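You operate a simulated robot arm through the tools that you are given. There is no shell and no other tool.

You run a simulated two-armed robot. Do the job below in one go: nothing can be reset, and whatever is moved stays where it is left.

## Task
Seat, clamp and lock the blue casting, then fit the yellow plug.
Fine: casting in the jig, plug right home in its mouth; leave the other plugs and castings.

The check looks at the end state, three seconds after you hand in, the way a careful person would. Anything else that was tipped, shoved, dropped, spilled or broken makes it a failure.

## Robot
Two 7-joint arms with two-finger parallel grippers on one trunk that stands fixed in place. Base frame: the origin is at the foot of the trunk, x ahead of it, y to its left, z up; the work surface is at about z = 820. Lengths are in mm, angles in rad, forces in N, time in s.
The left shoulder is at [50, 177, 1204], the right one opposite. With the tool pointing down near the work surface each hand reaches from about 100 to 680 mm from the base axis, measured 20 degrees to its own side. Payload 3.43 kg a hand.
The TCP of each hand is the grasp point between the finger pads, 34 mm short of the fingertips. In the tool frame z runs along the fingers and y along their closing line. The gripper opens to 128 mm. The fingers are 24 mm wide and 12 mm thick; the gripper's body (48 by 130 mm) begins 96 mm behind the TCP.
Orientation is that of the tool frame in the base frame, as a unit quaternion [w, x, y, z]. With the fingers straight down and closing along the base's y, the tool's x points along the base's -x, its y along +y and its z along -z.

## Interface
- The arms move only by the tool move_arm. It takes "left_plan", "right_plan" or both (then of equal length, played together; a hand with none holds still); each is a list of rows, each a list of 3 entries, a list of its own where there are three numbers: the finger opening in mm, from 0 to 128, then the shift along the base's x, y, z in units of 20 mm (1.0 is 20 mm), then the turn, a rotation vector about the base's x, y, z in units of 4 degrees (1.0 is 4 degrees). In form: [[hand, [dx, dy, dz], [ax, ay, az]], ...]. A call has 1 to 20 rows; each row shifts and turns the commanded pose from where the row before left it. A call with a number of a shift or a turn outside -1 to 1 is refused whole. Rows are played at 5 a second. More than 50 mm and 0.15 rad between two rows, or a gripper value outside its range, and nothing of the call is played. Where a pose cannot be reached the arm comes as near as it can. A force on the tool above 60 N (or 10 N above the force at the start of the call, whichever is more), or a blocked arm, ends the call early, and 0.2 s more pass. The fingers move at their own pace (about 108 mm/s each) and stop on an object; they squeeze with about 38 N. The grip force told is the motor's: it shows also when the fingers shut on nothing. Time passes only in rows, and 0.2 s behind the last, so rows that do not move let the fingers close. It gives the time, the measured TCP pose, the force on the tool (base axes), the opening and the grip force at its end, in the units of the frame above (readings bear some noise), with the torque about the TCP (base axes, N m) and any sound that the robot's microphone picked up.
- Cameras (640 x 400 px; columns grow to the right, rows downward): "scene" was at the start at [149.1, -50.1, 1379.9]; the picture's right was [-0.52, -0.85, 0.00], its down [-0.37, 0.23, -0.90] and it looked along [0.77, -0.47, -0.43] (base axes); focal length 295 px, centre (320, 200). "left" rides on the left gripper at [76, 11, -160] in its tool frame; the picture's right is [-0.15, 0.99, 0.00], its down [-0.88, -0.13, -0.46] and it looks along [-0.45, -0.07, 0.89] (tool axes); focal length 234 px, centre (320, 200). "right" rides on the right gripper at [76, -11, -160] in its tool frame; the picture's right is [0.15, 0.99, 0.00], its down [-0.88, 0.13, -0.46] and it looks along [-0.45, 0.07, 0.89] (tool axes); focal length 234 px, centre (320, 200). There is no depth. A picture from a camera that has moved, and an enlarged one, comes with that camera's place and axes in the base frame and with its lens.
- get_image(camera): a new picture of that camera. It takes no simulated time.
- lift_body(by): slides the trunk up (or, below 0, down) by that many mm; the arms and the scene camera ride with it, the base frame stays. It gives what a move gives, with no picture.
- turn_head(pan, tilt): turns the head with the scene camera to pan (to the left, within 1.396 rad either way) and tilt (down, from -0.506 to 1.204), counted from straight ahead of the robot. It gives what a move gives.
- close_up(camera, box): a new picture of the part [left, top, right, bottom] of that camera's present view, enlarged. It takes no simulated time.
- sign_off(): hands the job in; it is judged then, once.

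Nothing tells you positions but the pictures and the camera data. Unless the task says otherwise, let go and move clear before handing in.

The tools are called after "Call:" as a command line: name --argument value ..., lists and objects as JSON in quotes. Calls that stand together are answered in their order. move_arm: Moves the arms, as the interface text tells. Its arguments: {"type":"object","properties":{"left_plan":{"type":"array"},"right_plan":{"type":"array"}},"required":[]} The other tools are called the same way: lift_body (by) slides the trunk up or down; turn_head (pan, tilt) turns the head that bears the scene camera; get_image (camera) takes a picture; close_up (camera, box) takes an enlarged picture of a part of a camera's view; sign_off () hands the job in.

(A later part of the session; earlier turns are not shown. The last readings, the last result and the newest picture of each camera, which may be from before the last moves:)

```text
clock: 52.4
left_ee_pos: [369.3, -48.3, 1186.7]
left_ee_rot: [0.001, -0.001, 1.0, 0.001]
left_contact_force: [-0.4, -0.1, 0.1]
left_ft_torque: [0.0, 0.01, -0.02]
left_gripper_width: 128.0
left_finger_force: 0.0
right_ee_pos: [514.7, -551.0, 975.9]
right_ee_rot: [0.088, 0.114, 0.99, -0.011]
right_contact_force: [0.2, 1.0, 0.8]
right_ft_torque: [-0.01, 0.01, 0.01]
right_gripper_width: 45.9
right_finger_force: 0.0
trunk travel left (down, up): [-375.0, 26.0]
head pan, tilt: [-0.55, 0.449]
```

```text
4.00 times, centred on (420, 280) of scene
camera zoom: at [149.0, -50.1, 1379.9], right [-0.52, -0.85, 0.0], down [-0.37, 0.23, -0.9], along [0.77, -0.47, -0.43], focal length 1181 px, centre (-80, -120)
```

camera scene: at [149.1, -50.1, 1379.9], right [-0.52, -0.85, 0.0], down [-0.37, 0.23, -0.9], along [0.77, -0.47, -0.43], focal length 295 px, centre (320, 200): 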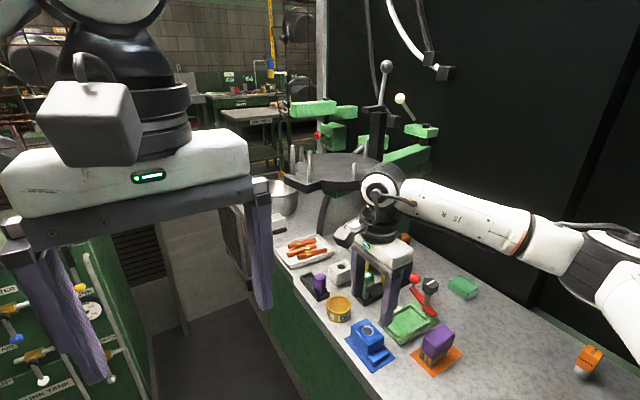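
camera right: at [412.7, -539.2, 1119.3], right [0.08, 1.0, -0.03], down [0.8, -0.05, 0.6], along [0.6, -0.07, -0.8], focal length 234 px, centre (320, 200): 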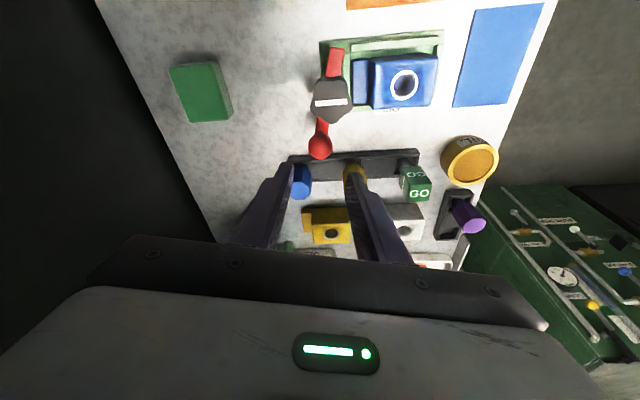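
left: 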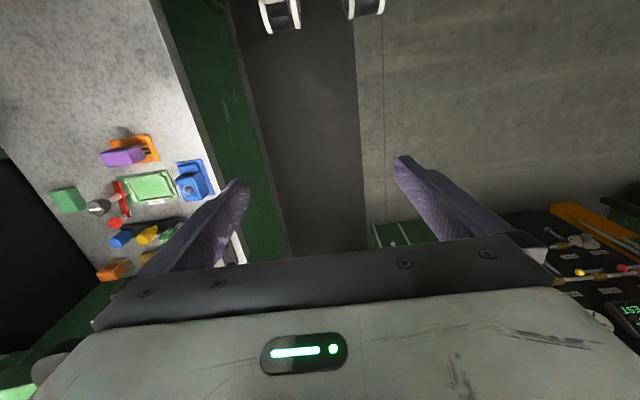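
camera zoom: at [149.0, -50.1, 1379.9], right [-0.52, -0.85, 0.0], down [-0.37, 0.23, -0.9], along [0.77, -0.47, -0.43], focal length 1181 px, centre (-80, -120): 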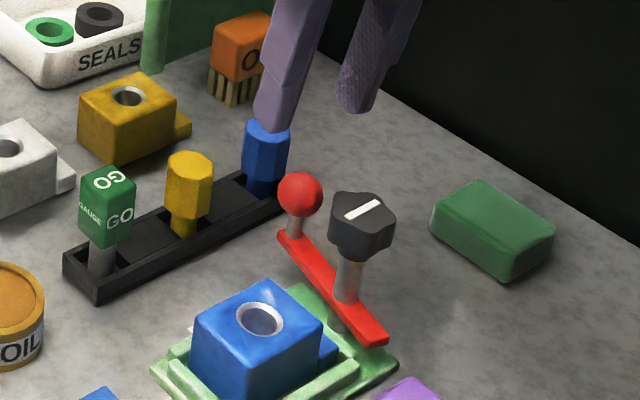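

The tilted hand now reaches. I'll lower it so the fingers straddle the ball without gripping.

Call:
move_arm --right_plan '[[46, [0.03, -0.06, -0.8], [0, 0, 0]], [46, [0, 0, -0.8], [0, 0, 0]], [46, [0, 0, -0.8], [0, 0, 0]], [46, [0, 0, -0.7], [0, 0, 0]], [46, [0, 0, -0.5], [0, 0, 0]], [46, [0, 0, -0.4], [0, 0, 0]], [46, [0, 0, 0], [0, 0, 0]]]'

Call:
get_image --camera "right"

Call:
close_up --camera "right" --box '[230, 120, 410, 240]'

Call:
close_up --camera "scene" --box '[360, 230, 480, 330]'

```text
clock: 54.0
left_ee_pos: [369.3, -47.2, 1186.0]
left_ee_rot: [0.0, 0.0, 1.0, 0.0]
left_contact_force: [0.2, -0.8, 0.5]
left_ft_torque: [0.0, -0.01, 0.02]
left_gripper_width: 127.8
left_finger_force: 0.2
right_ee_pos: [515.3, -551.8, 895.2]
right_ee_rot: [0.087, 0.114, 0.99, -0.01]
right_contact_force: [-1.0, 0.1, 0.1]
right_ft_torque: [0.0, 0.03, -0.02]
right_gripper_width: 46.0
right_finger_force: 0.0
trunk travel left (down, up): [-375.0, 26.0]
head pan, tilt: [-0.55, 0.449]
```

```text
taken
camera right: at [412.3, -540.6, 1039.1], right [0.08, 1.0, -0.03], down [0.8, -0.05, 0.6], along [0.6, -0.07, -0.8], focal length 234 px, centre (320, 200)
```

right: 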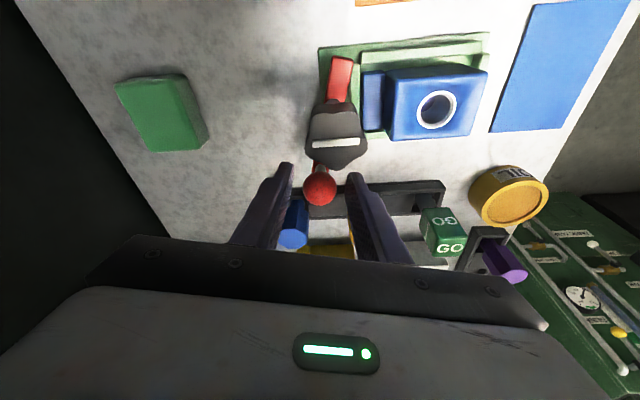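

```text
3.33 times, centred on (320, 180) of right
camera zoom: at [412.3, -540.6, 1039.1], right [0.08, 1.0, -0.03], down [0.8, -0.05, 0.6], along [0.6, -0.07, -0.8], focal length 781 px, centre (320, 267)
```

zoom: 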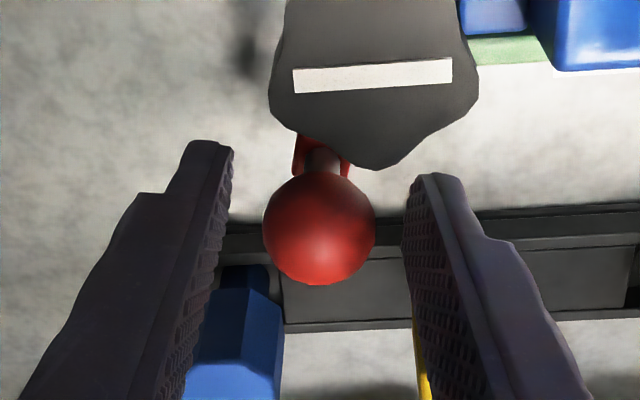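

```text
4.00 times, centred on (420, 280) of scene
camera zoom: at [149.1, -50.0, 1379.9], right [-0.52, -0.85, 0.0], down [-0.37, 0.23, -0.9], along [0.77, -0.47, -0.43], focal length 1181 px, centre (-80, -120)
```

zoom: 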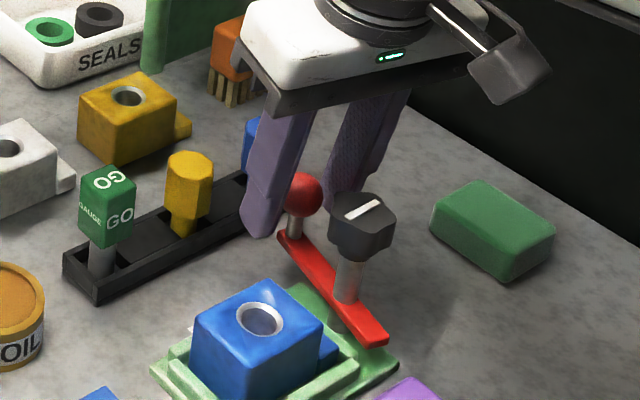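

The ball sits centred between the fingers. I'll cage it loosely at 34 mm and swing it clockwise along the arc about the post, starting with about 22°.

Call:
move_arm --right_plan '[[34, [0, 0, 0], [0, 0, 0]], [34, [-0.0326, -0.1326, 0], [0, 0, -0.8]], [34, [-0.0399, -0.1306, 0], [0, 0, -0.8]], [34, [-0.0471, -0.1281, 0], [0, 0, -0.8]], [34, [-0.0542, -0.1253, 0], [0, 0, -0.8]], [34, [-0.0611, -0.1221, 0], [0, 0, -0.8]], [34, [-0.0679, -0.1185, 0], [0, 0, -0.8]], [34, [-0.0744, -0.1145, 0], [0, 0, -0.8]], [34, [0, 0, 0], [0, 0, 0]]]'

Call:
close_up --camera "right" --box '[200, 60, 440, 240]'

Call:
close_up --camera "scene" --box '[360, 230, 480, 330]'

```text
clock: 56.0
left_ee_pos: [369.2, -47.2, 1186.9]
left_ee_rot: [0.0, -0.001, 1.0, -0.001]
left_contact_force: [-0.7, -0.1, 0.6]
left_ft_torque: [0.01, -0.03, 0.01]
left_gripper_width: 127.9
left_finger_force: 0.0
right_ee_pos: [508.4, -570.8, 896.2]
right_ee_rot: [0.084, 0.304, 0.949, -0.027]
right_contact_force: [0.6, -0.2, -0.4]
right_ft_torque: [-0.01, -0.01, -0.02]
right_gripper_width: 33.9
right_finger_force: 0.0
trunk travel left (down, up): [-375.0, 26.0]
head pan, tilt: [-0.55, 0.449]
```

```text
2.22 times, centred on (320, 150) of right
camera zoom: at [418.1, -519.4, 1039.0], right [0.46, 0.89, -0.03], down [0.72, -0.35, 0.6], along [0.53, -0.29, -0.8], focal length 520 px, centre (320, 311)
```

zoom: 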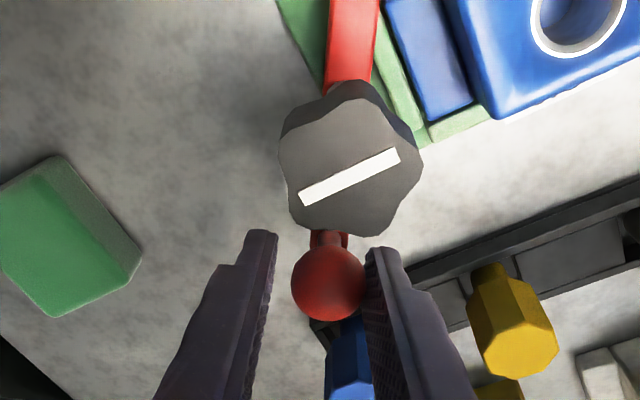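

```text
4.00 times, centred on (420, 280) of scene
camera zoom: at [149.1, -50.0, 1379.9], right [-0.52, -0.85, 0.0], down [-0.37, 0.23, -0.9], along [0.77, -0.47, -0.43], focal length 1181 px, centre (-80, -120)
```

zoom: 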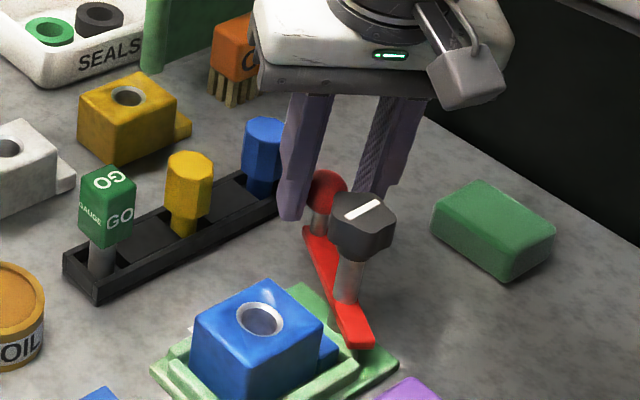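

The bar swings freely and the knob stays put. I'll continue along the arc.

Call:
move_arm --right_plan '[[34, [-0.0806, -0.1102, 0], [0, 0, -0.8]], [34, [-0.0867, -0.1055, 0], [0, 0, -0.8]], [34, [-0.0924, -0.1005, 0], [0, 0, -0.8]], [34, [-0.0979, -0.0952, 0], [0, 0, -0.8]], [34, [-0.1031, -0.0896, 0], [0, 0, -0.8]], [34, [-0.1079, -0.0837, 0], [0, 0, -0.8]], [34, [-0.1124, -0.0775, 0], [0, 0, -0.8]], [34, [-0.1166, -0.0711, 0], [0, 0, -0.8]], [34, [0, 0, 0], [0, 0, 0]]]'

Call:
close_up --camera "right" --box '[200, 60, 440, 240]'

Call:
close_up --camera "scene" --box '[360, 240, 480, 340]'

```text
clock: 58.0
left_ee_pos: [369.0, -46.7, 1186.6]
left_ee_rot: [0.0, -0.001, 1.0, -0.001]
left_contact_force: [-1.0, 0.1, -0.7]
left_ft_torque: [0.0, 0.0, -0.02]
left_gripper_width: 127.9
left_finger_force: 0.0
right_ee_pos: [492.0, -584.6, 895.1]
right_ee_rot: [0.076, 0.507, 0.858, -0.044]
right_contact_force: [0.5, 0.0, 0.4]
right_ft_torque: [0.02, -0.05, 0.01]
right_gripper_width: 34.5
right_finger_force: 0.5
trunk travel left (down, up): [-375.0, 26.0]
head pan, tilt: [-0.55, 0.449]
```

```text
2.22 times, centred on (320, 150) of right
camera zoom: at [432.7, -500.7, 1038.1], right [0.8, 0.6, -0.02], down [0.49, -0.63, 0.6], along [0.35, -0.49, -0.8], focal length 520 px, centre (320, 311)
```

zoom: 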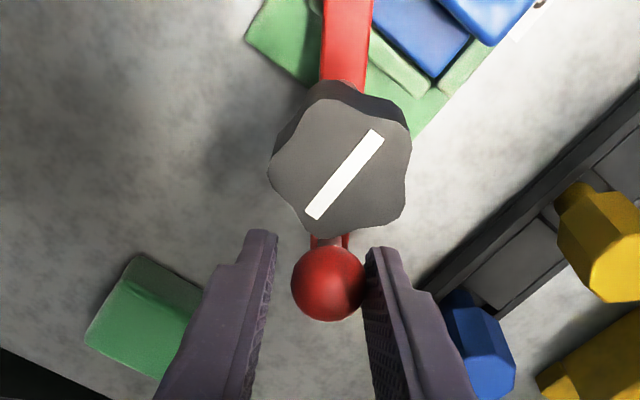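

```text
4.00 times, centred on (420, 290) of scene
camera zoom: at [149.2, -50.1, 1379.9], right [-0.52, -0.85, 0.0], down [-0.37, 0.23, -0.9], along [0.77, -0.47, -0.43], focal length 1181 px, centre (-80, -160)
```

zoom: 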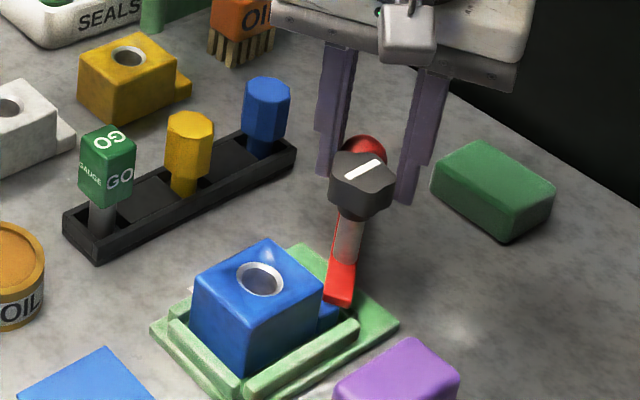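

The bar tip is already passing over the step without contact force. I'll go on until the bar points straight across the step.

Call:
move_arm --right_plan '[[34, [-0.1203, -0.0645, 0], [0, 0, -0.8]], [34, [-0.1238, -0.0577, 0], [0, 0, -0.8]], [34, [-0.1268, -0.0507, 0], [0, 0, -0.8]], [34, [-0.1294, -0.0436, 0], [0, 0, -0.8]], [34, [-0.1316, -0.0363, 0], [0, 0, -0.8]], [34, [0, 0, 0], [0, 0, 0]]]'

Call:
close_up --camera "right" --box '[200, 40, 440, 240]'

Call:
close_up --camera "scene" --box '[370, 250, 470, 340]'

```text
clock: 59.4
left_ee_pos: [370.0, -47.2, 1186.2]
left_ee_rot: [0.0, -0.002, 1.0, -0.001]
left_contact_force: [0.1, 0.3, -0.6]
left_ft_torque: [0.03, 0.0, 0.01]
left_gripper_width: 127.8
left_finger_force: 0.1
right_ee_pos: [480.1, -589.8, 896.0]
right_ee_rot: [0.068, 0.622, 0.778, -0.054]
right_contact_force: [0.3, -0.8, -0.7]
right_ft_torque: [0.0, -0.01, 0.01]
right_gripper_width: 33.9
right_finger_force: 0.0
trunk travel left (down, up): [-375.0, 26.0]
head pan, tilt: [-0.55, 0.449]
```

```text
2.00 times, centred on (320, 140) of right
camera zoom: at [445.7, -492.5, 1038.8], right [0.93, 0.36, -0.03], down [0.3, -0.74, 0.6], along [0.2, -0.57, -0.8], focal length 468 px, centre (320, 320)
```

zoom: 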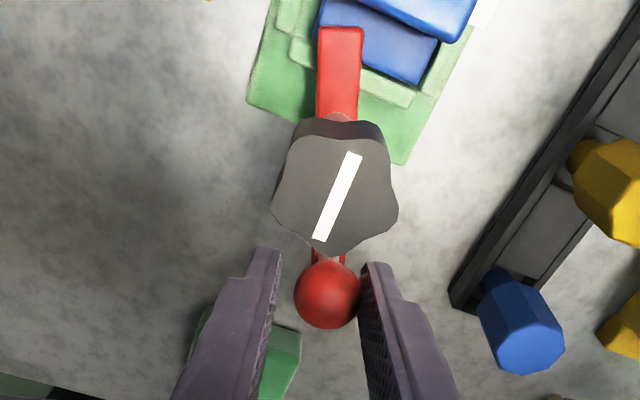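

```text
4.44 times, centred on (420, 295) of scene
camera zoom: at [149.1, -50.1, 1379.9], right [-0.52, -0.85, 0.0], down [-0.37, 0.23, -0.9], along [0.77, -0.47, -0.43], focal length 1312 px, centre (-124, -222)
```

zoom: 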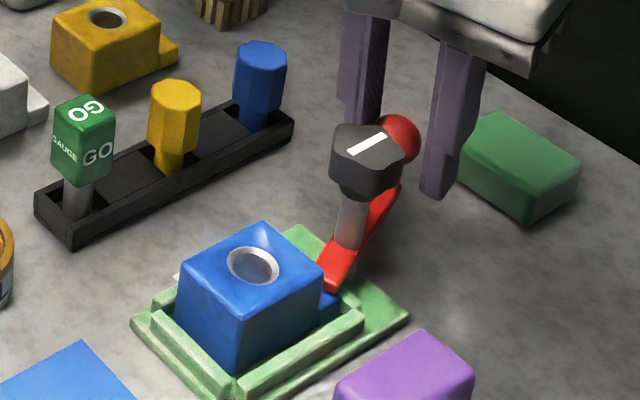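

The bar is nearly across the step and there is still no resistance. I'll continue the last ~15° to point it square at the casting.

Call:
move_arm --right_plan '[[34, [-0.1335, -0.0289, 0], [0, 0, -0.8]], [34, [-0.1349, -0.0214, 0], [0, 0, -0.8]], [34, [-0.1359, -0.0138, 0], [0, 0, -0.8]], [34, [-0.1364, -0.0062, 0], [0, 0, -0.8]], [34, [0, 0, 0], [0, 0, 0]]]'

Call:
close_up --camera "right" --box '[200, 40, 440, 240]'

Call:
close_up --camera "scene" --box '[370, 250, 470, 340]'

```text
clock: 60.6
left_ee_pos: [369.4, -46.2, 1186.9]
left_ee_rot: [0.0, -0.001, 1.0, 0.0]
left_contact_force: [0.6, 0.0, -0.1]
left_ft_torque: [0.02, -0.01, 0.01]
left_gripper_width: 128.0
left_finger_force: 0.0
right_ee_pos: [469.8, -590.5, 897.4]
right_ee_rot: [0.064, 0.704, 0.704, -0.061]
right_contact_force: [1.0, 0.0, 0.1]
right_ft_torque: [-0.02, -0.01, 0.01]
right_gripper_width: 34.2
right_finger_force: 0.3
trunk travel left (down, up): [-375.0, 26.0]
head pan, tilt: [-0.55, 0.449]
```

```text
2.00 times, centred on (320, 140) of right
camera zoom: at [457.4, -488.4, 1038.9], right [0.99, 0.15, -0.02], down [0.13, -0.79, 0.6], along [0.07, -0.6, -0.8], focal length 468 px, centre (320, 320)
```

zoom: 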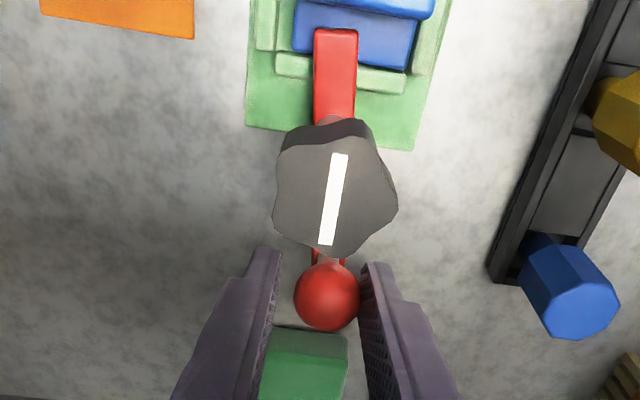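

```text
4.44 times, centred on (420, 295) of scene
camera zoom: at [149.1, -50.1, 1379.9], right [-0.52, -0.85, 0.0], down [-0.37, 0.23, -0.9], along [0.77, -0.47, -0.43], focal length 1312 px, centre (-124, -222)
```

zoom: 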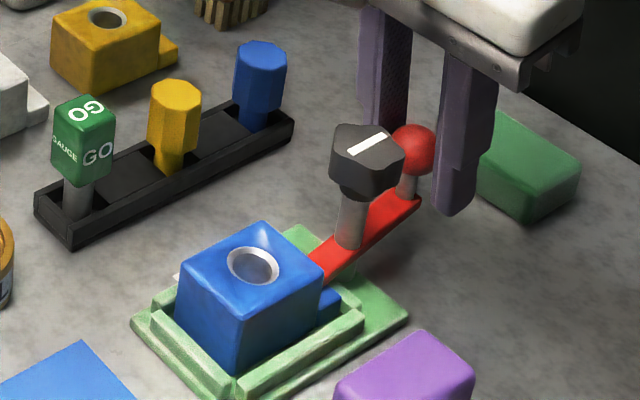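

The bar is over the step but still about 7° short of square. I'll nudge it the rest of the way.

Call:
move_arm --right_plan '[[34, [-0.15, 0.003, 0], [0, 0, -0.6]], [34, [-0.15, 0.008, 0], [0, 0, -0.6]], [34, [0, 0, 0], [0, 0, 0]]]'

Call:
close_up --camera "right" --box '[200, 40, 440, 240]'

Call:
close_up --camera "left" --box '[60, 130, 200, 250]'

```text
clock: 61.4
left_ee_pos: [370.6, -46.5, 1186.3]
left_ee_rot: [0.0, -0.001, 1.0, 0.0]
left_contact_force: [-1.0, 0.7, -0.6]
left_ft_torque: [0.04, 0.02, 0.0]
left_gripper_width: 128.2
left_finger_force: 0.1
right_ee_pos: [462.1, -590.4, 895.5]
right_ee_rot: [0.06, 0.733, 0.674, -0.065]
right_contact_force: [1.3, -0.8, 0.5]
right_ft_torque: [0.02, -0.02, -0.03]
right_gripper_width: 34.4
right_finger_force: 0.4
trunk travel left (down, up): [-375.0, 26.0]
head pan, tilt: [-0.55, 0.449]
```

```text
2.00 times, centred on (320, 140) of right
camera zoom: at [459.5, -487.6, 1039.2], right [1.0, 0.06, -0.03], down [0.06, -0.8, 0.6], along [0.02, -0.6, -0.8], focal length 468 px, centre (320, 320)
```

zoom: 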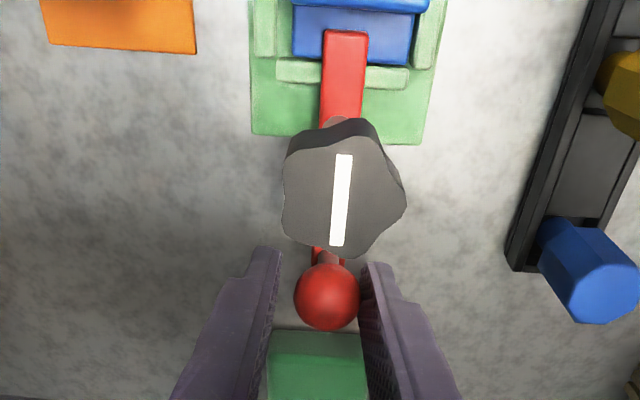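

```text
3.33 times, centred on (130, 190) of left
camera zoom: at [294.0, -35.2, 1347.6], right [0.14, 0.99, 0.0], down [0.88, -0.13, 0.46], along [0.45, -0.07, -0.89], focal length 781 px, centre (953, 233)
```

zoom: 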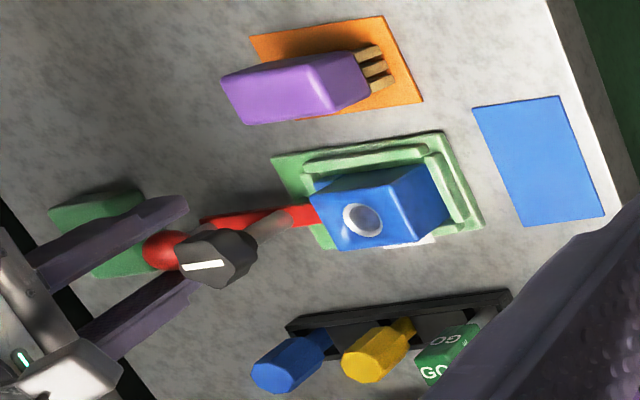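

The bar now lies square across the step, with its tip about 10 mm onto it. I'll open, rise clear of the ball, level the hand and set it over the knob at yaw -45°.

Call:
move_arm --right_plan '[[46, [0, 0, 0], [0, 0, 0]], [46, [0, 0, 0.3], [0, 0, 0]], [46, [0, 0, 0.8], [0, 0, 0]], [46, [0, 0, 1], [0, 0, 0]], [46, [0, 0, 1], [0, 0, 0]], [46, [0, 0, 0.9], [0, 0, 0]], [46, [0.05, 0.45, 0], [0.506, -0.0416, 0]], [46, [0.05, 0.45, 0], [0.506, -0.0416, 0]], [46, [0.05, 0.45, 0], [0.506, -0.0416, 0]], [46, [0.05, 0.45, 0], [0.506, -0.0416, 0]], [46, [0.05, 0.45, 0], [0.506, -0.0416, 0]], [46, [0, 0.2, 0], [0, 0, 0]], [46, [0, 0, 0], [0, 0, 0]]]'

Call:
get_image --camera "right"

Call:
close_up --camera "scene" --box '[370, 250, 470, 340]'

```text
clock: 64.2
left_ee_pos: [370.4, -45.7, 1187.3]
left_ee_rot: [0.0, -0.001, 1.0, 0.0]
left_contact_force: [0.3, -0.7, 0.8]
left_ft_torque: [-0.04, -0.02, 0.0]
left_gripper_width: 128.1
left_finger_force: 0.1
right_ee_pos: [468.2, -540.4, 975.9]
right_ee_rot: [0.0, 0.736, 0.677, 0.002]
right_contact_force: [-0.2, 0.3, -0.5]
right_ft_torque: [0.02, 0.0, -0.03]
right_gripper_width: 46.0
right_finger_force: 0.1
trunk travel left (down, up): [-375.0, 26.0]
head pan, tilt: [-0.55, 0.449]
```

```text
taken
camera right: at [462.5, -465.2, 1134.9], right [1.0, 0.07, 0.0], down [0.06, -0.89, 0.45], along [0.03, -0.45, -0.89], focal length 234 px, centre (320, 200)
```

right: 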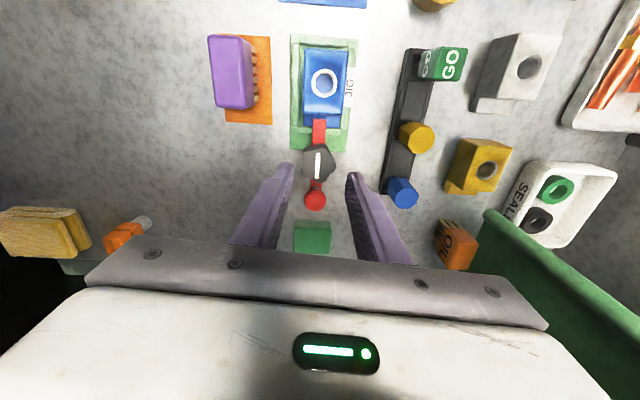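

```text
4.44 times, centred on (420, 295) of scene
camera zoom: at [149.1, -50.1, 1379.9], right [-0.52, -0.85, 0.0], down [-0.37, 0.23, -0.9], along [0.77, -0.47, -0.43], focal length 1312 px, centre (-124, -222)
```

zoom: 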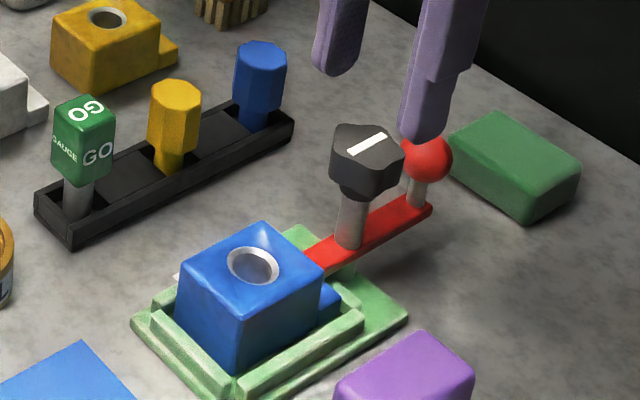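

The clamp bar stayed in place. I'll zoom in on the knob and the clamp from this overhead angle.

Call:
close_up --camera "right" --box '[270, 40, 390, 220]'

Call:
close_up --camera "right" --box '[370, 40, 490, 220]'

```text
2.22 times, centred on (330, 130) of right
camera zoom: at [462.5, -465.2, 1134.9], right [1.0, 0.07, 0.0], down [0.06, -0.89, 0.45], along [0.03, -0.45, -0.89], focal length 520 px, centre (298, 356)
```

zoom: 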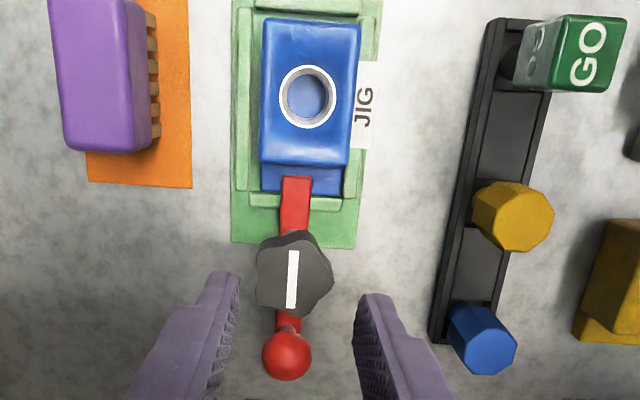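

```text
2.22 times, centred on (430, 130) of right
camera zoom: at [462.5, -465.2, 1134.9], right [1.0, 0.07, 0.0], down [0.06, -0.89, 0.45], along [0.03, -0.45, -0.89], focal length 520 px, centre (76, 356)
```

zoom: 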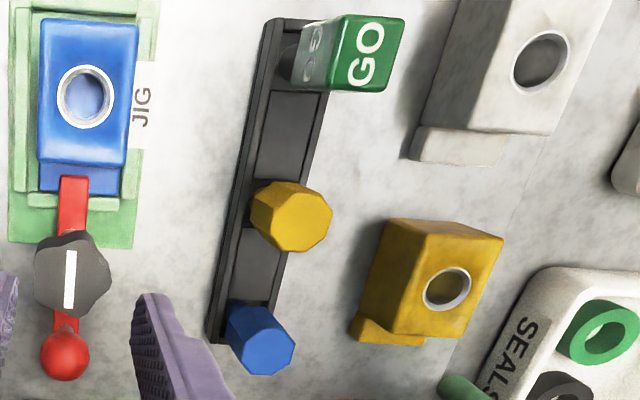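

The mouth is at (466.8, -468.2), the knob axis about (466.2, -541.9) and the yellow plug about (574.5, -514.3). Now I'll turn the hand to yaw -45° over the knob.

Call:
move_arm --right_plan '[[50, [-0.02, -0.02, 0], [0, 0, 1]], [50, [-0.02, -0.02, 0], [0, 0, 1]], [50, [-0.02, -0.02, 0], [0, 0, 1]], [50, [-0.02, -0.02, 0], [0, 0, 1]], [50, [-0.02, 0, 0], [0, 0, 1]], [50, [0, 0, 0], [0, 0, 1]], [50, [0, 0, 0], [0, 0, 1]], [50, [0, 0, 0], [0, 0, 1]], [50, [0, 0, 0], [0, 0, 1]], [50, [0, 0, 0], [0, 0, 1]], [50, [0, 0, 0], [0, 0, 1]], [50, [0, 0, 0], [0, 0, 1]], [50, [0, 0, 0], [0, 0, 0.45]], [50, [0, 0, 0], [0, 0, 0]]]'

Call:
get_image --camera "right"

Call:
close_up --camera "right" --box '[250, 100, 390, 200]'

```text
clock: 67.2
left_ee_pos: [369.9, -47.3, 1187.3]
left_ee_rot: [0.0, -0.001, 1.0, 0.0]
left_contact_force: [0.1, 0.6, -0.3]
left_ft_torque: [0.02, 0.0, -0.03]
left_gripper_width: 127.8
left_finger_force: 0.0
right_ee_pos: [465.3, -542.4, 976.3]
right_ee_rot: [0.0, 0.381, 0.924, 0.001]
right_contact_force: [-0.1, 0.4, 0.5]
right_ft_torque: [0.02, 0.0, 0.0]
right_gripper_width: 50.2
right_finger_force: 0.1
trunk travel left (down, up): [-375.0, 26.0]
head pan, tilt: [-0.55, 0.449]
```

```text
taken
camera right: at [403.4, -498.1, 1134.2], right [0.59, 0.8, 0.0], down [0.72, -0.53, 0.46], along [0.37, -0.27, -0.89], focal length 234 px, centre (320, 200)
```

right: 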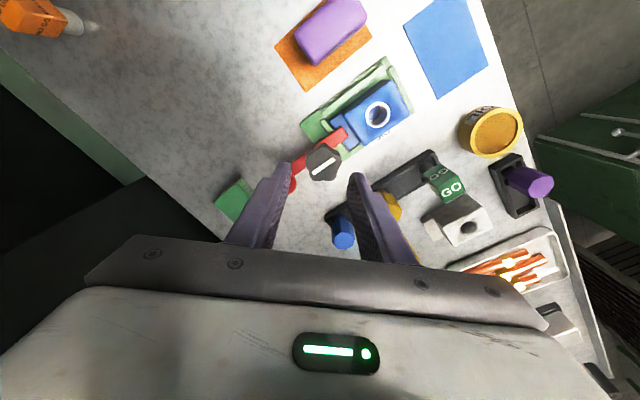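

```text
4.00 times, centred on (320, 150) of right
camera zoom: at [403.4, -498.1, 1134.2], right [0.59, 0.8, 0.0], down [0.72, -0.53, 0.46], along [0.37, -0.27, -0.89], focal length 937 px, centre (320, 400)
```

zoom: 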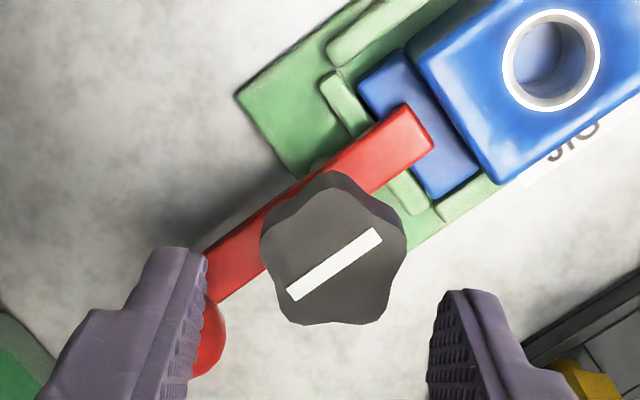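

The knob centre is about 3.5 mm off along the closing line, so I'll shift and then descend around it with the fingers still open.

Call:
move_arm --right_plan '[[50, [0.125, 0.125, 0], [0, 0, 0]], [50, [0, 0, -0.7], [0, 0, 0]], [50, [0, 0, -0.7], [0, 0, 0]], [50, [0, 0, -0.7], [0, 0, 0]], [50, [0, 0, -0.7], [0, 0, 0]], [50, [0, 0, 0], [0, 0, 0]]]'

Call:
close_up --camera "right" --box '[250, 100, 390, 220]'

Call:
close_up --camera "scene" --box '[370, 240, 480, 330]'

```text
clock: 68.6
left_ee_pos: [369.5, -46.8, 1186.2]
left_ee_rot: [-0.001, -0.002, 1.0, 0.0]
left_contact_force: [0.0, 0.6, 0.5]
left_ft_torque: [0.0, 0.0, -0.01]
left_gripper_width: 127.8
left_finger_force: 0.0
right_ee_pos: [469.1, -541.5, 919.5]
right_ee_rot: [0.001, 0.382, 0.924, 0.0]
right_contact_force: [0.3, 0.1, -0.2]
right_ft_torque: [-0.02, 0.03, 0.03]
right_gripper_width: 50.3
right_finger_force: 0.1
trunk travel left (down, up): [-375.0, 26.0]
head pan, tilt: [-0.55, 0.449]
```

```text
3.33 times, centred on (320, 160) of right
camera zoom: at [406.9, -496.2, 1078.7], right [0.59, 0.8, 0.0], down [0.72, -0.53, 0.46], along [0.37, -0.27, -0.89], focal length 781 px, centre (320, 333)
```

zoom: 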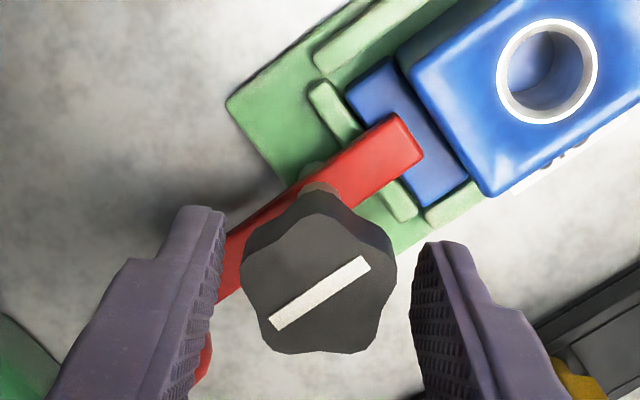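

```text
4.44 times, centred on (425, 285) of scene
camera zoom: at [149.1, -50.0, 1379.9], right [-0.52, -0.85, 0.0], down [-0.37, 0.23, -0.9], along [0.77, -0.47, -0.43], focal length 1312 px, centre (-147, -178)
```

zoom: 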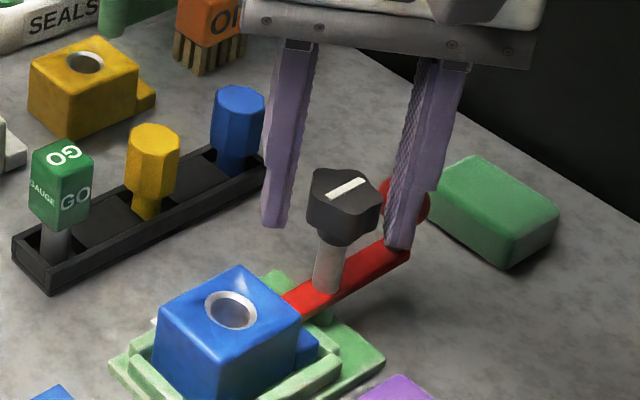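

The knob is centred between the fingers. I'll close on it.

Call:
move_arm --right_plan '[[40, [0, 0, 0], [0, 0, 0]], [25, [0, 0, 0], [0, 0, 0]], [25, [0, 0, 0], [0, 0, 0]], [25, [0, 0, 0], [0, 0, 0]]]'

Call:
close_up --camera "right" --box '[250, 100, 390, 220]'

```text
clock: 69.6
left_ee_pos: [370.1, -47.6, 1186.7]
left_ee_rot: [0.0, -0.001, 1.0, 0.0]
left_contact_force: [0.2, 0.0, -0.3]
left_ft_torque: [-0.01, 0.01, -0.01]
left_gripper_width: 128.1
left_finger_force: 0.2
right_ee_pos: [468.1, -542.7, 919.9]
right_ee_rot: [-0.001, 0.382, 0.924, 0.0]
right_contact_force: [-3.0, -1.8, -1.0]
right_ft_torque: [-0.25, 0.08, -0.05]
right_gripper_width: 35.0
right_finger_force: 44.7
trunk travel left (down, up): [-375.0, 26.0]
head pan, tilt: [-0.55, 0.449]
```

```text
3.33 times, centred on (320, 160) of right
camera zoom: at [406.5, -496.7, 1078.6], right [0.6, 0.8, 0.0], down [0.72, -0.53, 0.45], along [0.37, -0.27, -0.89], focal length 781 px, centre (320, 333)
```

zoom: 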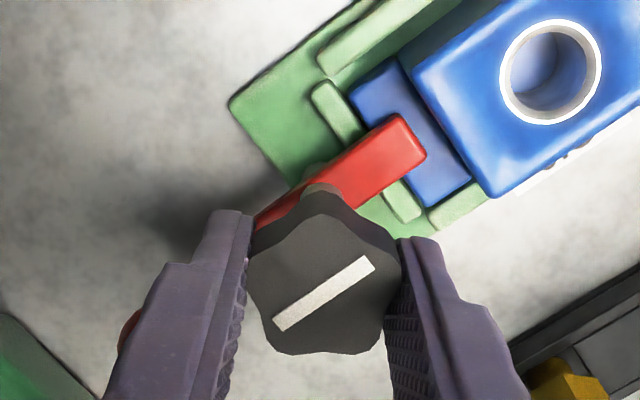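

The knob is gripped at 35 mm. I'll turn it clockwise, viewed from above, starting with 12° and watching the torque.

Call:
move_arm --right_plan '[[25, [0, 0, 0], [0, 0, -0.6]], [25, [0, 0, 0], [0, 0, -0.6]], [25, [0, 0, 0], [0, 0, -0.6]], [25, [0, 0, 0], [0, 0, -0.6]], [25, [0, 0, 0], [0, 0, -0.6]]]'

Call:
close_up --camera "right" --box '[250, 100, 390, 220]'

```text
clock: 70.8
left_ee_pos: [369.2, -47.4, 1185.8]
left_ee_rot: [0.0, 0.0, 1.0, 0.0]
left_contact_force: [-1.2, 0.4, 0.1]
left_ft_torque: [0.03, 0.01, 0.0]
left_gripper_width: 128.2
left_finger_force: 0.0
right_ee_pos: [467.5, -542.4, 920.0]
right_ee_rot: [0.001, 0.477, 0.879, 0.001]
right_contact_force: [-2.6, -11.6, 6.4]
right_ft_torque: [0.61, 0.76, 0.0]
right_gripper_width: 34.7
right_finger_force: 45.2
trunk travel left (down, up): [-375.0, 26.0]
head pan, tilt: [-0.55, 0.449]
```

```text
3.33 times, centred on (320, 160) of right
camera zoom: at [416.4, -485.2, 1078.5], right [0.75, 0.66, 0.0], down [0.59, -0.67, 0.46], along [0.3, -0.34, -0.89], focal length 781 px, centre (320, 333)
```

zoom: 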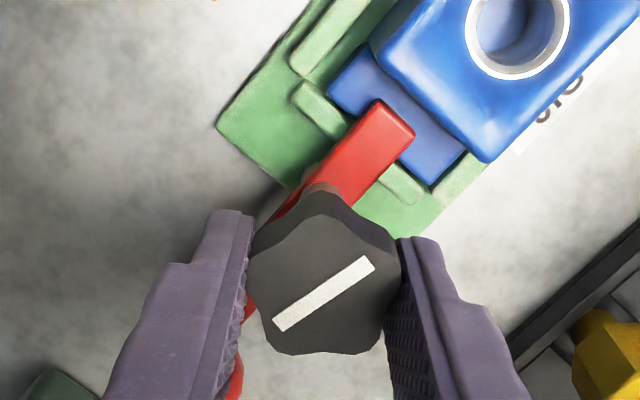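

The knob turns with the hand and the axial torque is almost nil. I'll relieve the small side load and keep turning.

Call:
move_arm --right_plan '[[25, [0, -0.04, 0], [0, 0, -0.7]], [25, [0, 0, 0], [0, 0, -0.7]], [25, [0, 0, 0], [0, 0, -0.7]], [25, [0, 0, 0], [0, 0, -0.7]], [25, [0, 0, 0], [0, 0, -0.7]], [25, [0, 0, 0], [0, 0, -0.7]], [25, [0, 0, 0], [0, 0, -0.7]], [25, [0, 0, 0], [0, 0, -0.7]]]'

Call:
close_up --camera "right" --box '[230, 60, 410, 220]'

Call:
close_up --camera "scene" --box '[370, 240, 480, 330]'

```text
clock: 72.6
left_ee_pos: [368.6, -46.9, 1187.6]
left_ee_rot: [0.0, -0.001, 1.0, 0.0]
left_contact_force: [0.4, -0.6, 0.2]
left_ft_torque: [-0.03, 0.01, -0.01]
left_gripper_width: 128.0
left_finger_force: 0.2
right_ee_pos: [466.7, -541.7, 920.1]
right_ee_rot: [-0.001, 0.639, 0.769, 0.0]
right_contact_force: [-14.5, -8.4, -1.8]
right_ft_torque: [-0.25, -0.08, 0.05]
right_gripper_width: 34.7
right_finger_force: 45.0
trunk travel left (down, up): [-375.0, 26.0]
head pan, tilt: [-0.55, 0.449]
```

```text
2.50 times, centred on (320, 140) of right
camera zoom: at [441.3, -471.0, 1078.7], right [0.95, 0.33, 0.0], down [0.29, -0.84, 0.45], along [0.15, -0.43, -0.89], focal length 585 px, centre (320, 350)
```

zoom: 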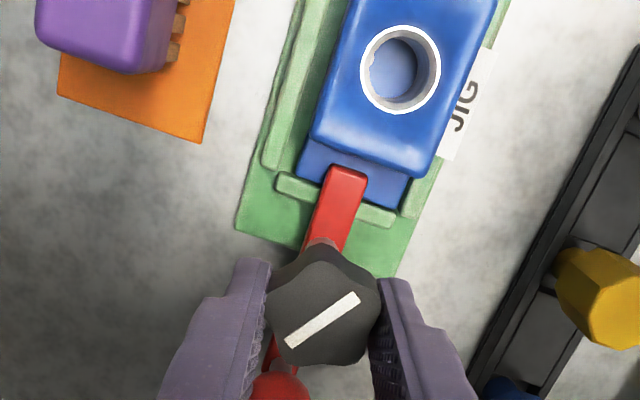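

```text
4.44 times, centred on (425, 285) of scene
camera zoom: at [147.6, -51.1, 1380.0], right [-0.52, -0.85, 0.0], down [-0.37, 0.23, -0.9], along [0.77, -0.47, -0.43], focal length 1312 px, centre (-147, -178)
```

zoom: 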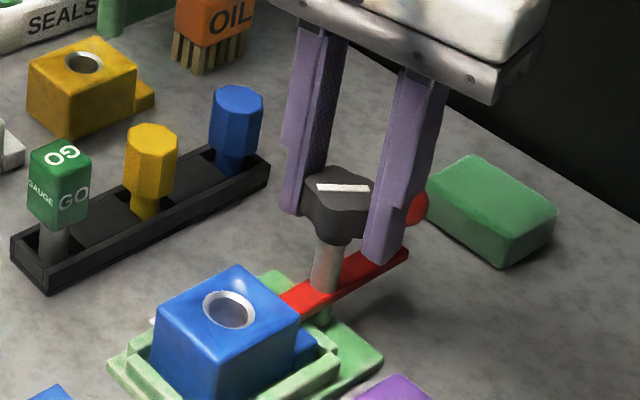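

The knob has turned about 35° with no stop yet, and the bar is still square on the step. I'll keep turning with a small centring correction.

Call:
move_arm --right_plan '[[25, [-0.04, -0.02, 0], [0, 0, -0.7]], [25, [-0.02, -0.02, 0], [0, 0, -0.7]], [25, [0, 0, 0], [0, 0, -0.7]], [25, [0, 0, 0], [0, 0, -0.7]], [25, [0, 0, 0], [0, 0, -0.7]], [25, [0, 0, 0], [0, 0, -0.7]], [25, [0, 0, 0], [0, 0, -0.7]], [25, [0, 0, 0], [0, 0, -0.7]], [25, [0, 0, 0], [0, 0, -0.7]], [25, [0, 0, 0], [0, 0, -0.7]]]'

Call:
close_up --camera "right" --box '[230, 60, 410, 220]'

```text
clock: 74.8
left_ee_pos: [367.5, -48.4, 1186.5]
left_ee_rot: [0.001, -0.001, 1.0, 0.0]
left_contact_force: [0.6, -0.7, 0.3]
left_ft_torque: [0.01, 0.02, 0.0]
left_gripper_width: 128.0
left_finger_force: 0.1
right_ee_pos: [464.3, -543.1, 920.1]
right_ee_rot: [-0.002, 0.806, 0.593, -0.001]
right_contact_force: [-20.7, -2.4, -5.0]
right_ft_torque: [0.92, -0.48, 0.07]
right_gripper_width: 35.0
right_finger_force: 45.5
trunk travel left (down, up): [-375.0, 26.0]
head pan, tilt: [-0.55, 0.449]
```

```text
2.50 times, centred on (320, 140) of right
camera zoom: at [476.4, -467.7, 1078.7], right [0.99, -0.15, 0.0], down [-0.14, -0.88, 0.45], along [-0.07, -0.45, -0.89], focal length 585 px, centre (320, 350)
```

zoom: 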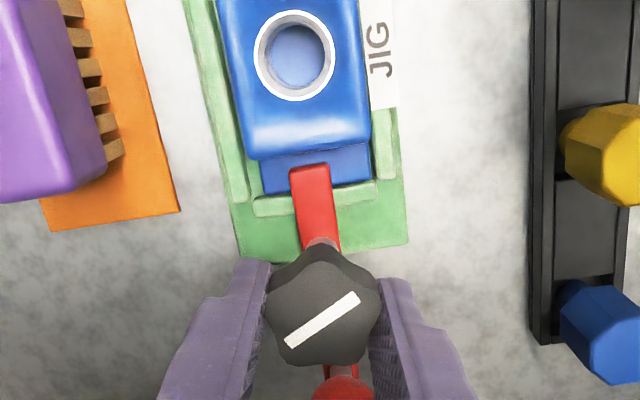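

Turned about 63° so far. The side load shows the hand axis is slightly off the knob axis, so I'll keep correcting while turning to a full 90°.

Call:
move_arm --right_plan '[[25, [-0.05, 0, 0], [0, 0, -0.4]], [25, [-0.03, 0, 0], [0, 0, -0.7]], [25, [-0.01, 0, 0], [0, 0, -0.7]], [25, [-0.01, 0, 0], [0, 0, -0.7]], [25, [-0.01, 0, 0], [0, 0, -0.7]], [25, [-0.01, 0, 0], [0, 0, -0.7]], [25, [0, 0, 0], [0, 0, -0.7]], [25, [0, 0, 0], [0, 0, -0.7]], [25, [0, 0, 0], [0, 0, -0.7]], [25, [0, 0, 0], [0, 0, -0.85]], [25, [0, 0, 0], [0, 0, 0]]]'

Call:
close_up --camera "right" --box '[230, 60, 410, 220]'

Call:
close_up --camera "scene" --box '[370, 240, 480, 330]'

```text
clock: 77.2
left_ee_pos: [368.4, -47.3, 1187.8]
left_ee_rot: [0.001, -0.001, 1.0, 0.0]
left_contact_force: [0.1, -0.5, -0.4]
left_ft_torque: [0.04, 0.0, 0.02]
left_gripper_width: 128.2
left_finger_force: 0.2
right_ee_pos: [461.7, -541.8, 919.3]
right_ee_rot: [-0.001, 0.923, 0.385, 0.0]
right_contact_force: [-17.2, 4.3, -7.6]
right_ft_torque: [0.56, -0.43, 0.03]
right_gripper_width: 34.9
right_finger_force: 44.8
trunk travel left (down, up): [-375.0, 26.0]
head pan, tilt: [-0.55, 0.449]
```

```text
2.50 times, centred on (320, 140) of right
camera zoom: at [508.2, -480.6, 1078.6], right [0.81, -0.59, 0.0], down [-0.53, -0.72, 0.46], along [-0.27, -0.37, -0.89], focal length 585 px, centre (320, 350)
```

zoom: 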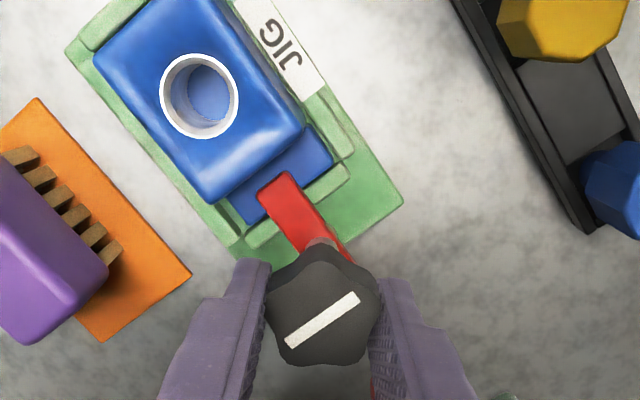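

```text
4.44 times, centred on (425, 285) of scene
camera zoom: at [147.8, -50.5, 1380.0], right [-0.52, -0.85, 0.0], down [-0.37, 0.23, -0.9], along [0.77, -0.47, -0.43], focal length 1312 px, centre (-147, -178)
```

zoom: 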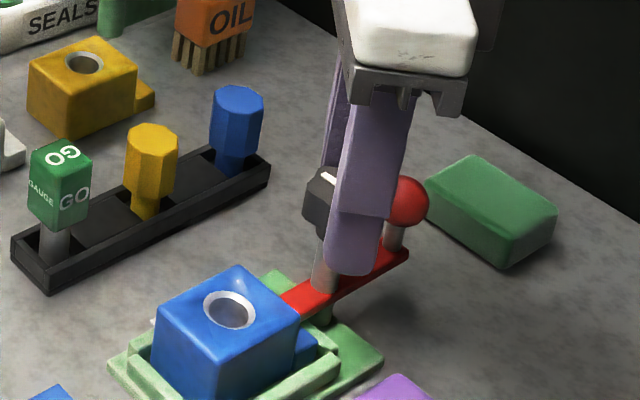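

The knob has turned 90° clockwise and still spins freely, with no stop felt and no sound. I'll go further to look for a hard stop or click.

Call:
move_arm --right_plan '[[25, [-0.05, 0.02, 0], [0, 0, -0.4]], [25, [-0.02, 0.01, 0], [0, 0, -0.7]], [25, [0, 0.01, 0], [0, 0, -0.7]], [25, [0, 0.01, 0], [0, 0, -0.7]], [25, [0, 0.01, 0], [0, 0, -0.7]], [25, [0, 0, 0], [0, 0, -0.7]], [25, [0, 0, 0], [0, 0, 0]]]'

Call:
close_up --camera "right" --box '[230, 60, 410, 220]'

```text
clock: 78.8
left_ee_pos: [370.1, -47.9, 1186.6]
left_ee_rot: [0.0, -0.001, 1.0, 0.0]
left_contact_force: [-0.8, -0.6, -0.2]
left_ft_torque: [-0.01, -0.02, -0.01]
left_gripper_width: 128.2
left_finger_force: 0.1
right_ee_pos: [462.7, -539.7, 920.8]
right_ee_rot: [-0.001, 0.967, 0.256, 0.001]
right_contact_force: [-8.4, 6.3, -6.3]
right_ft_torque: [0.18, 0.07, 0.17]
right_gripper_width: 34.5
right_finger_force: 45.4
trunk travel left (down, up): [-375.0, 26.0]
head pan, tilt: [-0.55, 0.449]
```

```text
2.50 times, centred on (320, 140) of right
camera zoom: at [522.9, -493.6, 1078.9], right [0.62, -0.79, 0.0], down [-0.7, -0.55, 0.45], along [-0.36, -0.28, -0.89], focal length 585 px, centre (320, 350)
```

zoom: 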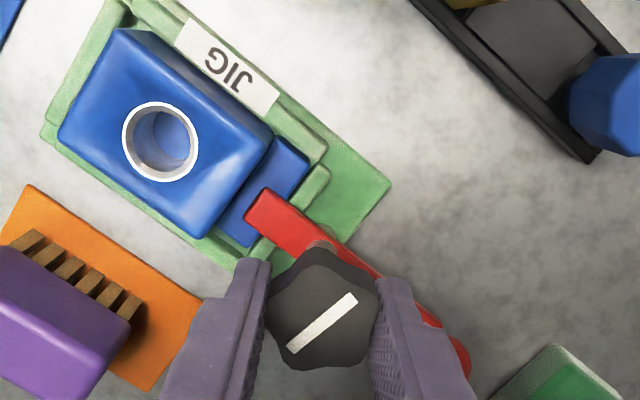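

The knob now lags the hand by about 8°, with some torque resisting, so it may have reached a stop at roughly 90–100°. I'll turn slightly more to confirm.

Call:
move_arm --right_plan '[[25, [0, 0, 0], [0, 0, -0.5]], [25, [0, 0, 0], [0, 0, -0.5]], [25, [0, 0, 0], [0, 0, -0.5]], [25, [0, 0, 0], [0, 0, -0.5]], [25, [0, 0, 0], [0, 0, 0]]]'

Call:
close_up --camera "right" --box '[230, 60, 410, 220]'

```text
clock: 80.0
left_ee_pos: [369.4, -47.3, 1187.3]
left_ee_rot: [0.0, -0.002, 1.0, -0.001]
left_contact_force: [-0.6, -0.2, -0.7]
left_ft_torque: [-0.04, -0.01, -0.01]
left_gripper_width: 128.1
left_finger_force: 0.1
right_ee_pos: [462.0, -540.3, 919.9]
right_ee_rot: [0.0, 0.982, 0.188, 0.0]
right_contact_force: [-12.4, 10.5, -6.6]
right_ft_torque: [0.03, 0.05, 1.22]
right_gripper_width: 34.3
right_finger_force: 44.4
trunk travel left (down, up): [-375.0, 26.0]
head pan, tilt: [-0.55, 0.449]
```

```text
2.50 times, centred on (320, 140) of right
camera zoom: at [528.5, -502.1, 1078.9], right [0.5, -0.86, 0.0], down [-0.77, -0.45, 0.46], along [-0.39, -0.23, -0.89], focal length 585 px, centre (320, 350)
```

zoom: 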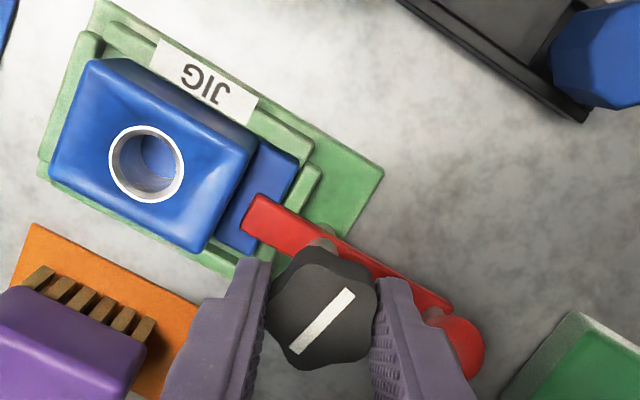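

The knob is firmly at its stop now, with 1.2 N·m resisting after about 100° clockwise. The -y finger is close to the red ball, so I'll open only to 38 mm and rise straight up.

Call:
move_arm --right_plan '[[36, [0, 0, 0], [0, 0, 0]], [38, [0, 0, 0], [0, 0, 0]], [38, [0, 0, 0], [0, 0, 0]]]'

Call:
close_up --camera "right" --box '[230, 60, 410, 220]'

Call:
close_up --camera "scene" --box '[370, 240, 480, 330]'

```text
clock: 80.8
left_ee_pos: [368.8, -46.5, 1187.3]
left_ee_rot: [0.0, -0.001, 1.0, 0.0]
left_contact_force: [0.2, -0.2, 0.0]
left_ft_torque: [0.0, 0.01, 0.0]
left_gripper_width: 128.0
left_finger_force: 0.0
right_ee_pos: [464.4, -541.9, 921.5]
right_ee_rot: [0.001, 0.982, 0.188, 0.0]
right_contact_force: [0.1, -0.2, 0.1]
right_ft_torque: [0.02, -0.01, -0.01]
right_gripper_width: 38.2
right_finger_force: 0.2
trunk travel left (down, up): [-375.0, 26.0]
head pan, tilt: [-0.55, 0.449]
```

```text
2.50 times, centred on (320, 140) of right
camera zoom: at [529.2, -503.4, 1079.4], right [0.5, -0.87, 0.0], down [-0.77, -0.44, 0.45], along [-0.39, -0.23, -0.89], focal length 585 px, centre (320, 350)
```

zoom: 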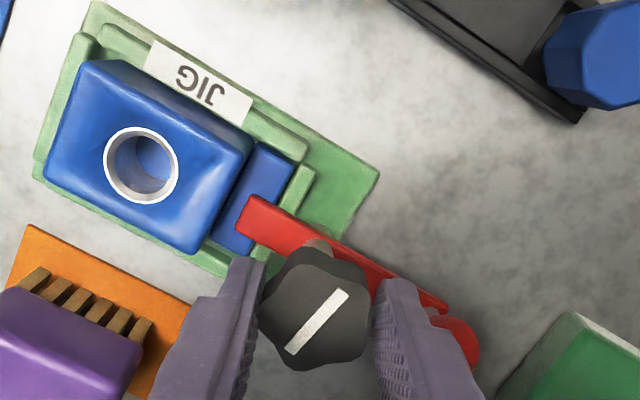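

```text
4.44 times, centred on (425, 285) of scene
camera zoom: at [149.0, -50.0, 1379.9], right [-0.52, -0.85, 0.0], down [-0.37, 0.23, -0.9], along [0.77, -0.47, -0.43], focal length 1312 px, centre (-147, -178)
```

zoom: 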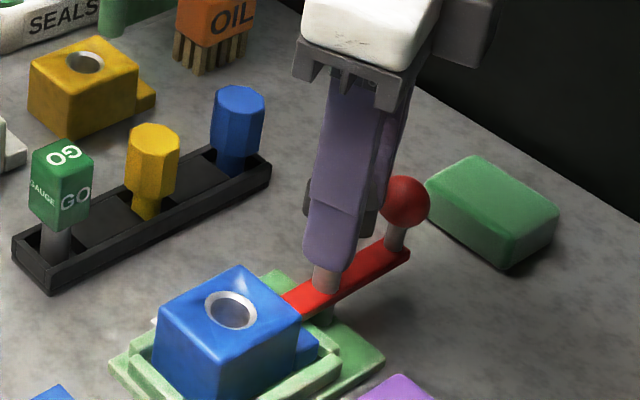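

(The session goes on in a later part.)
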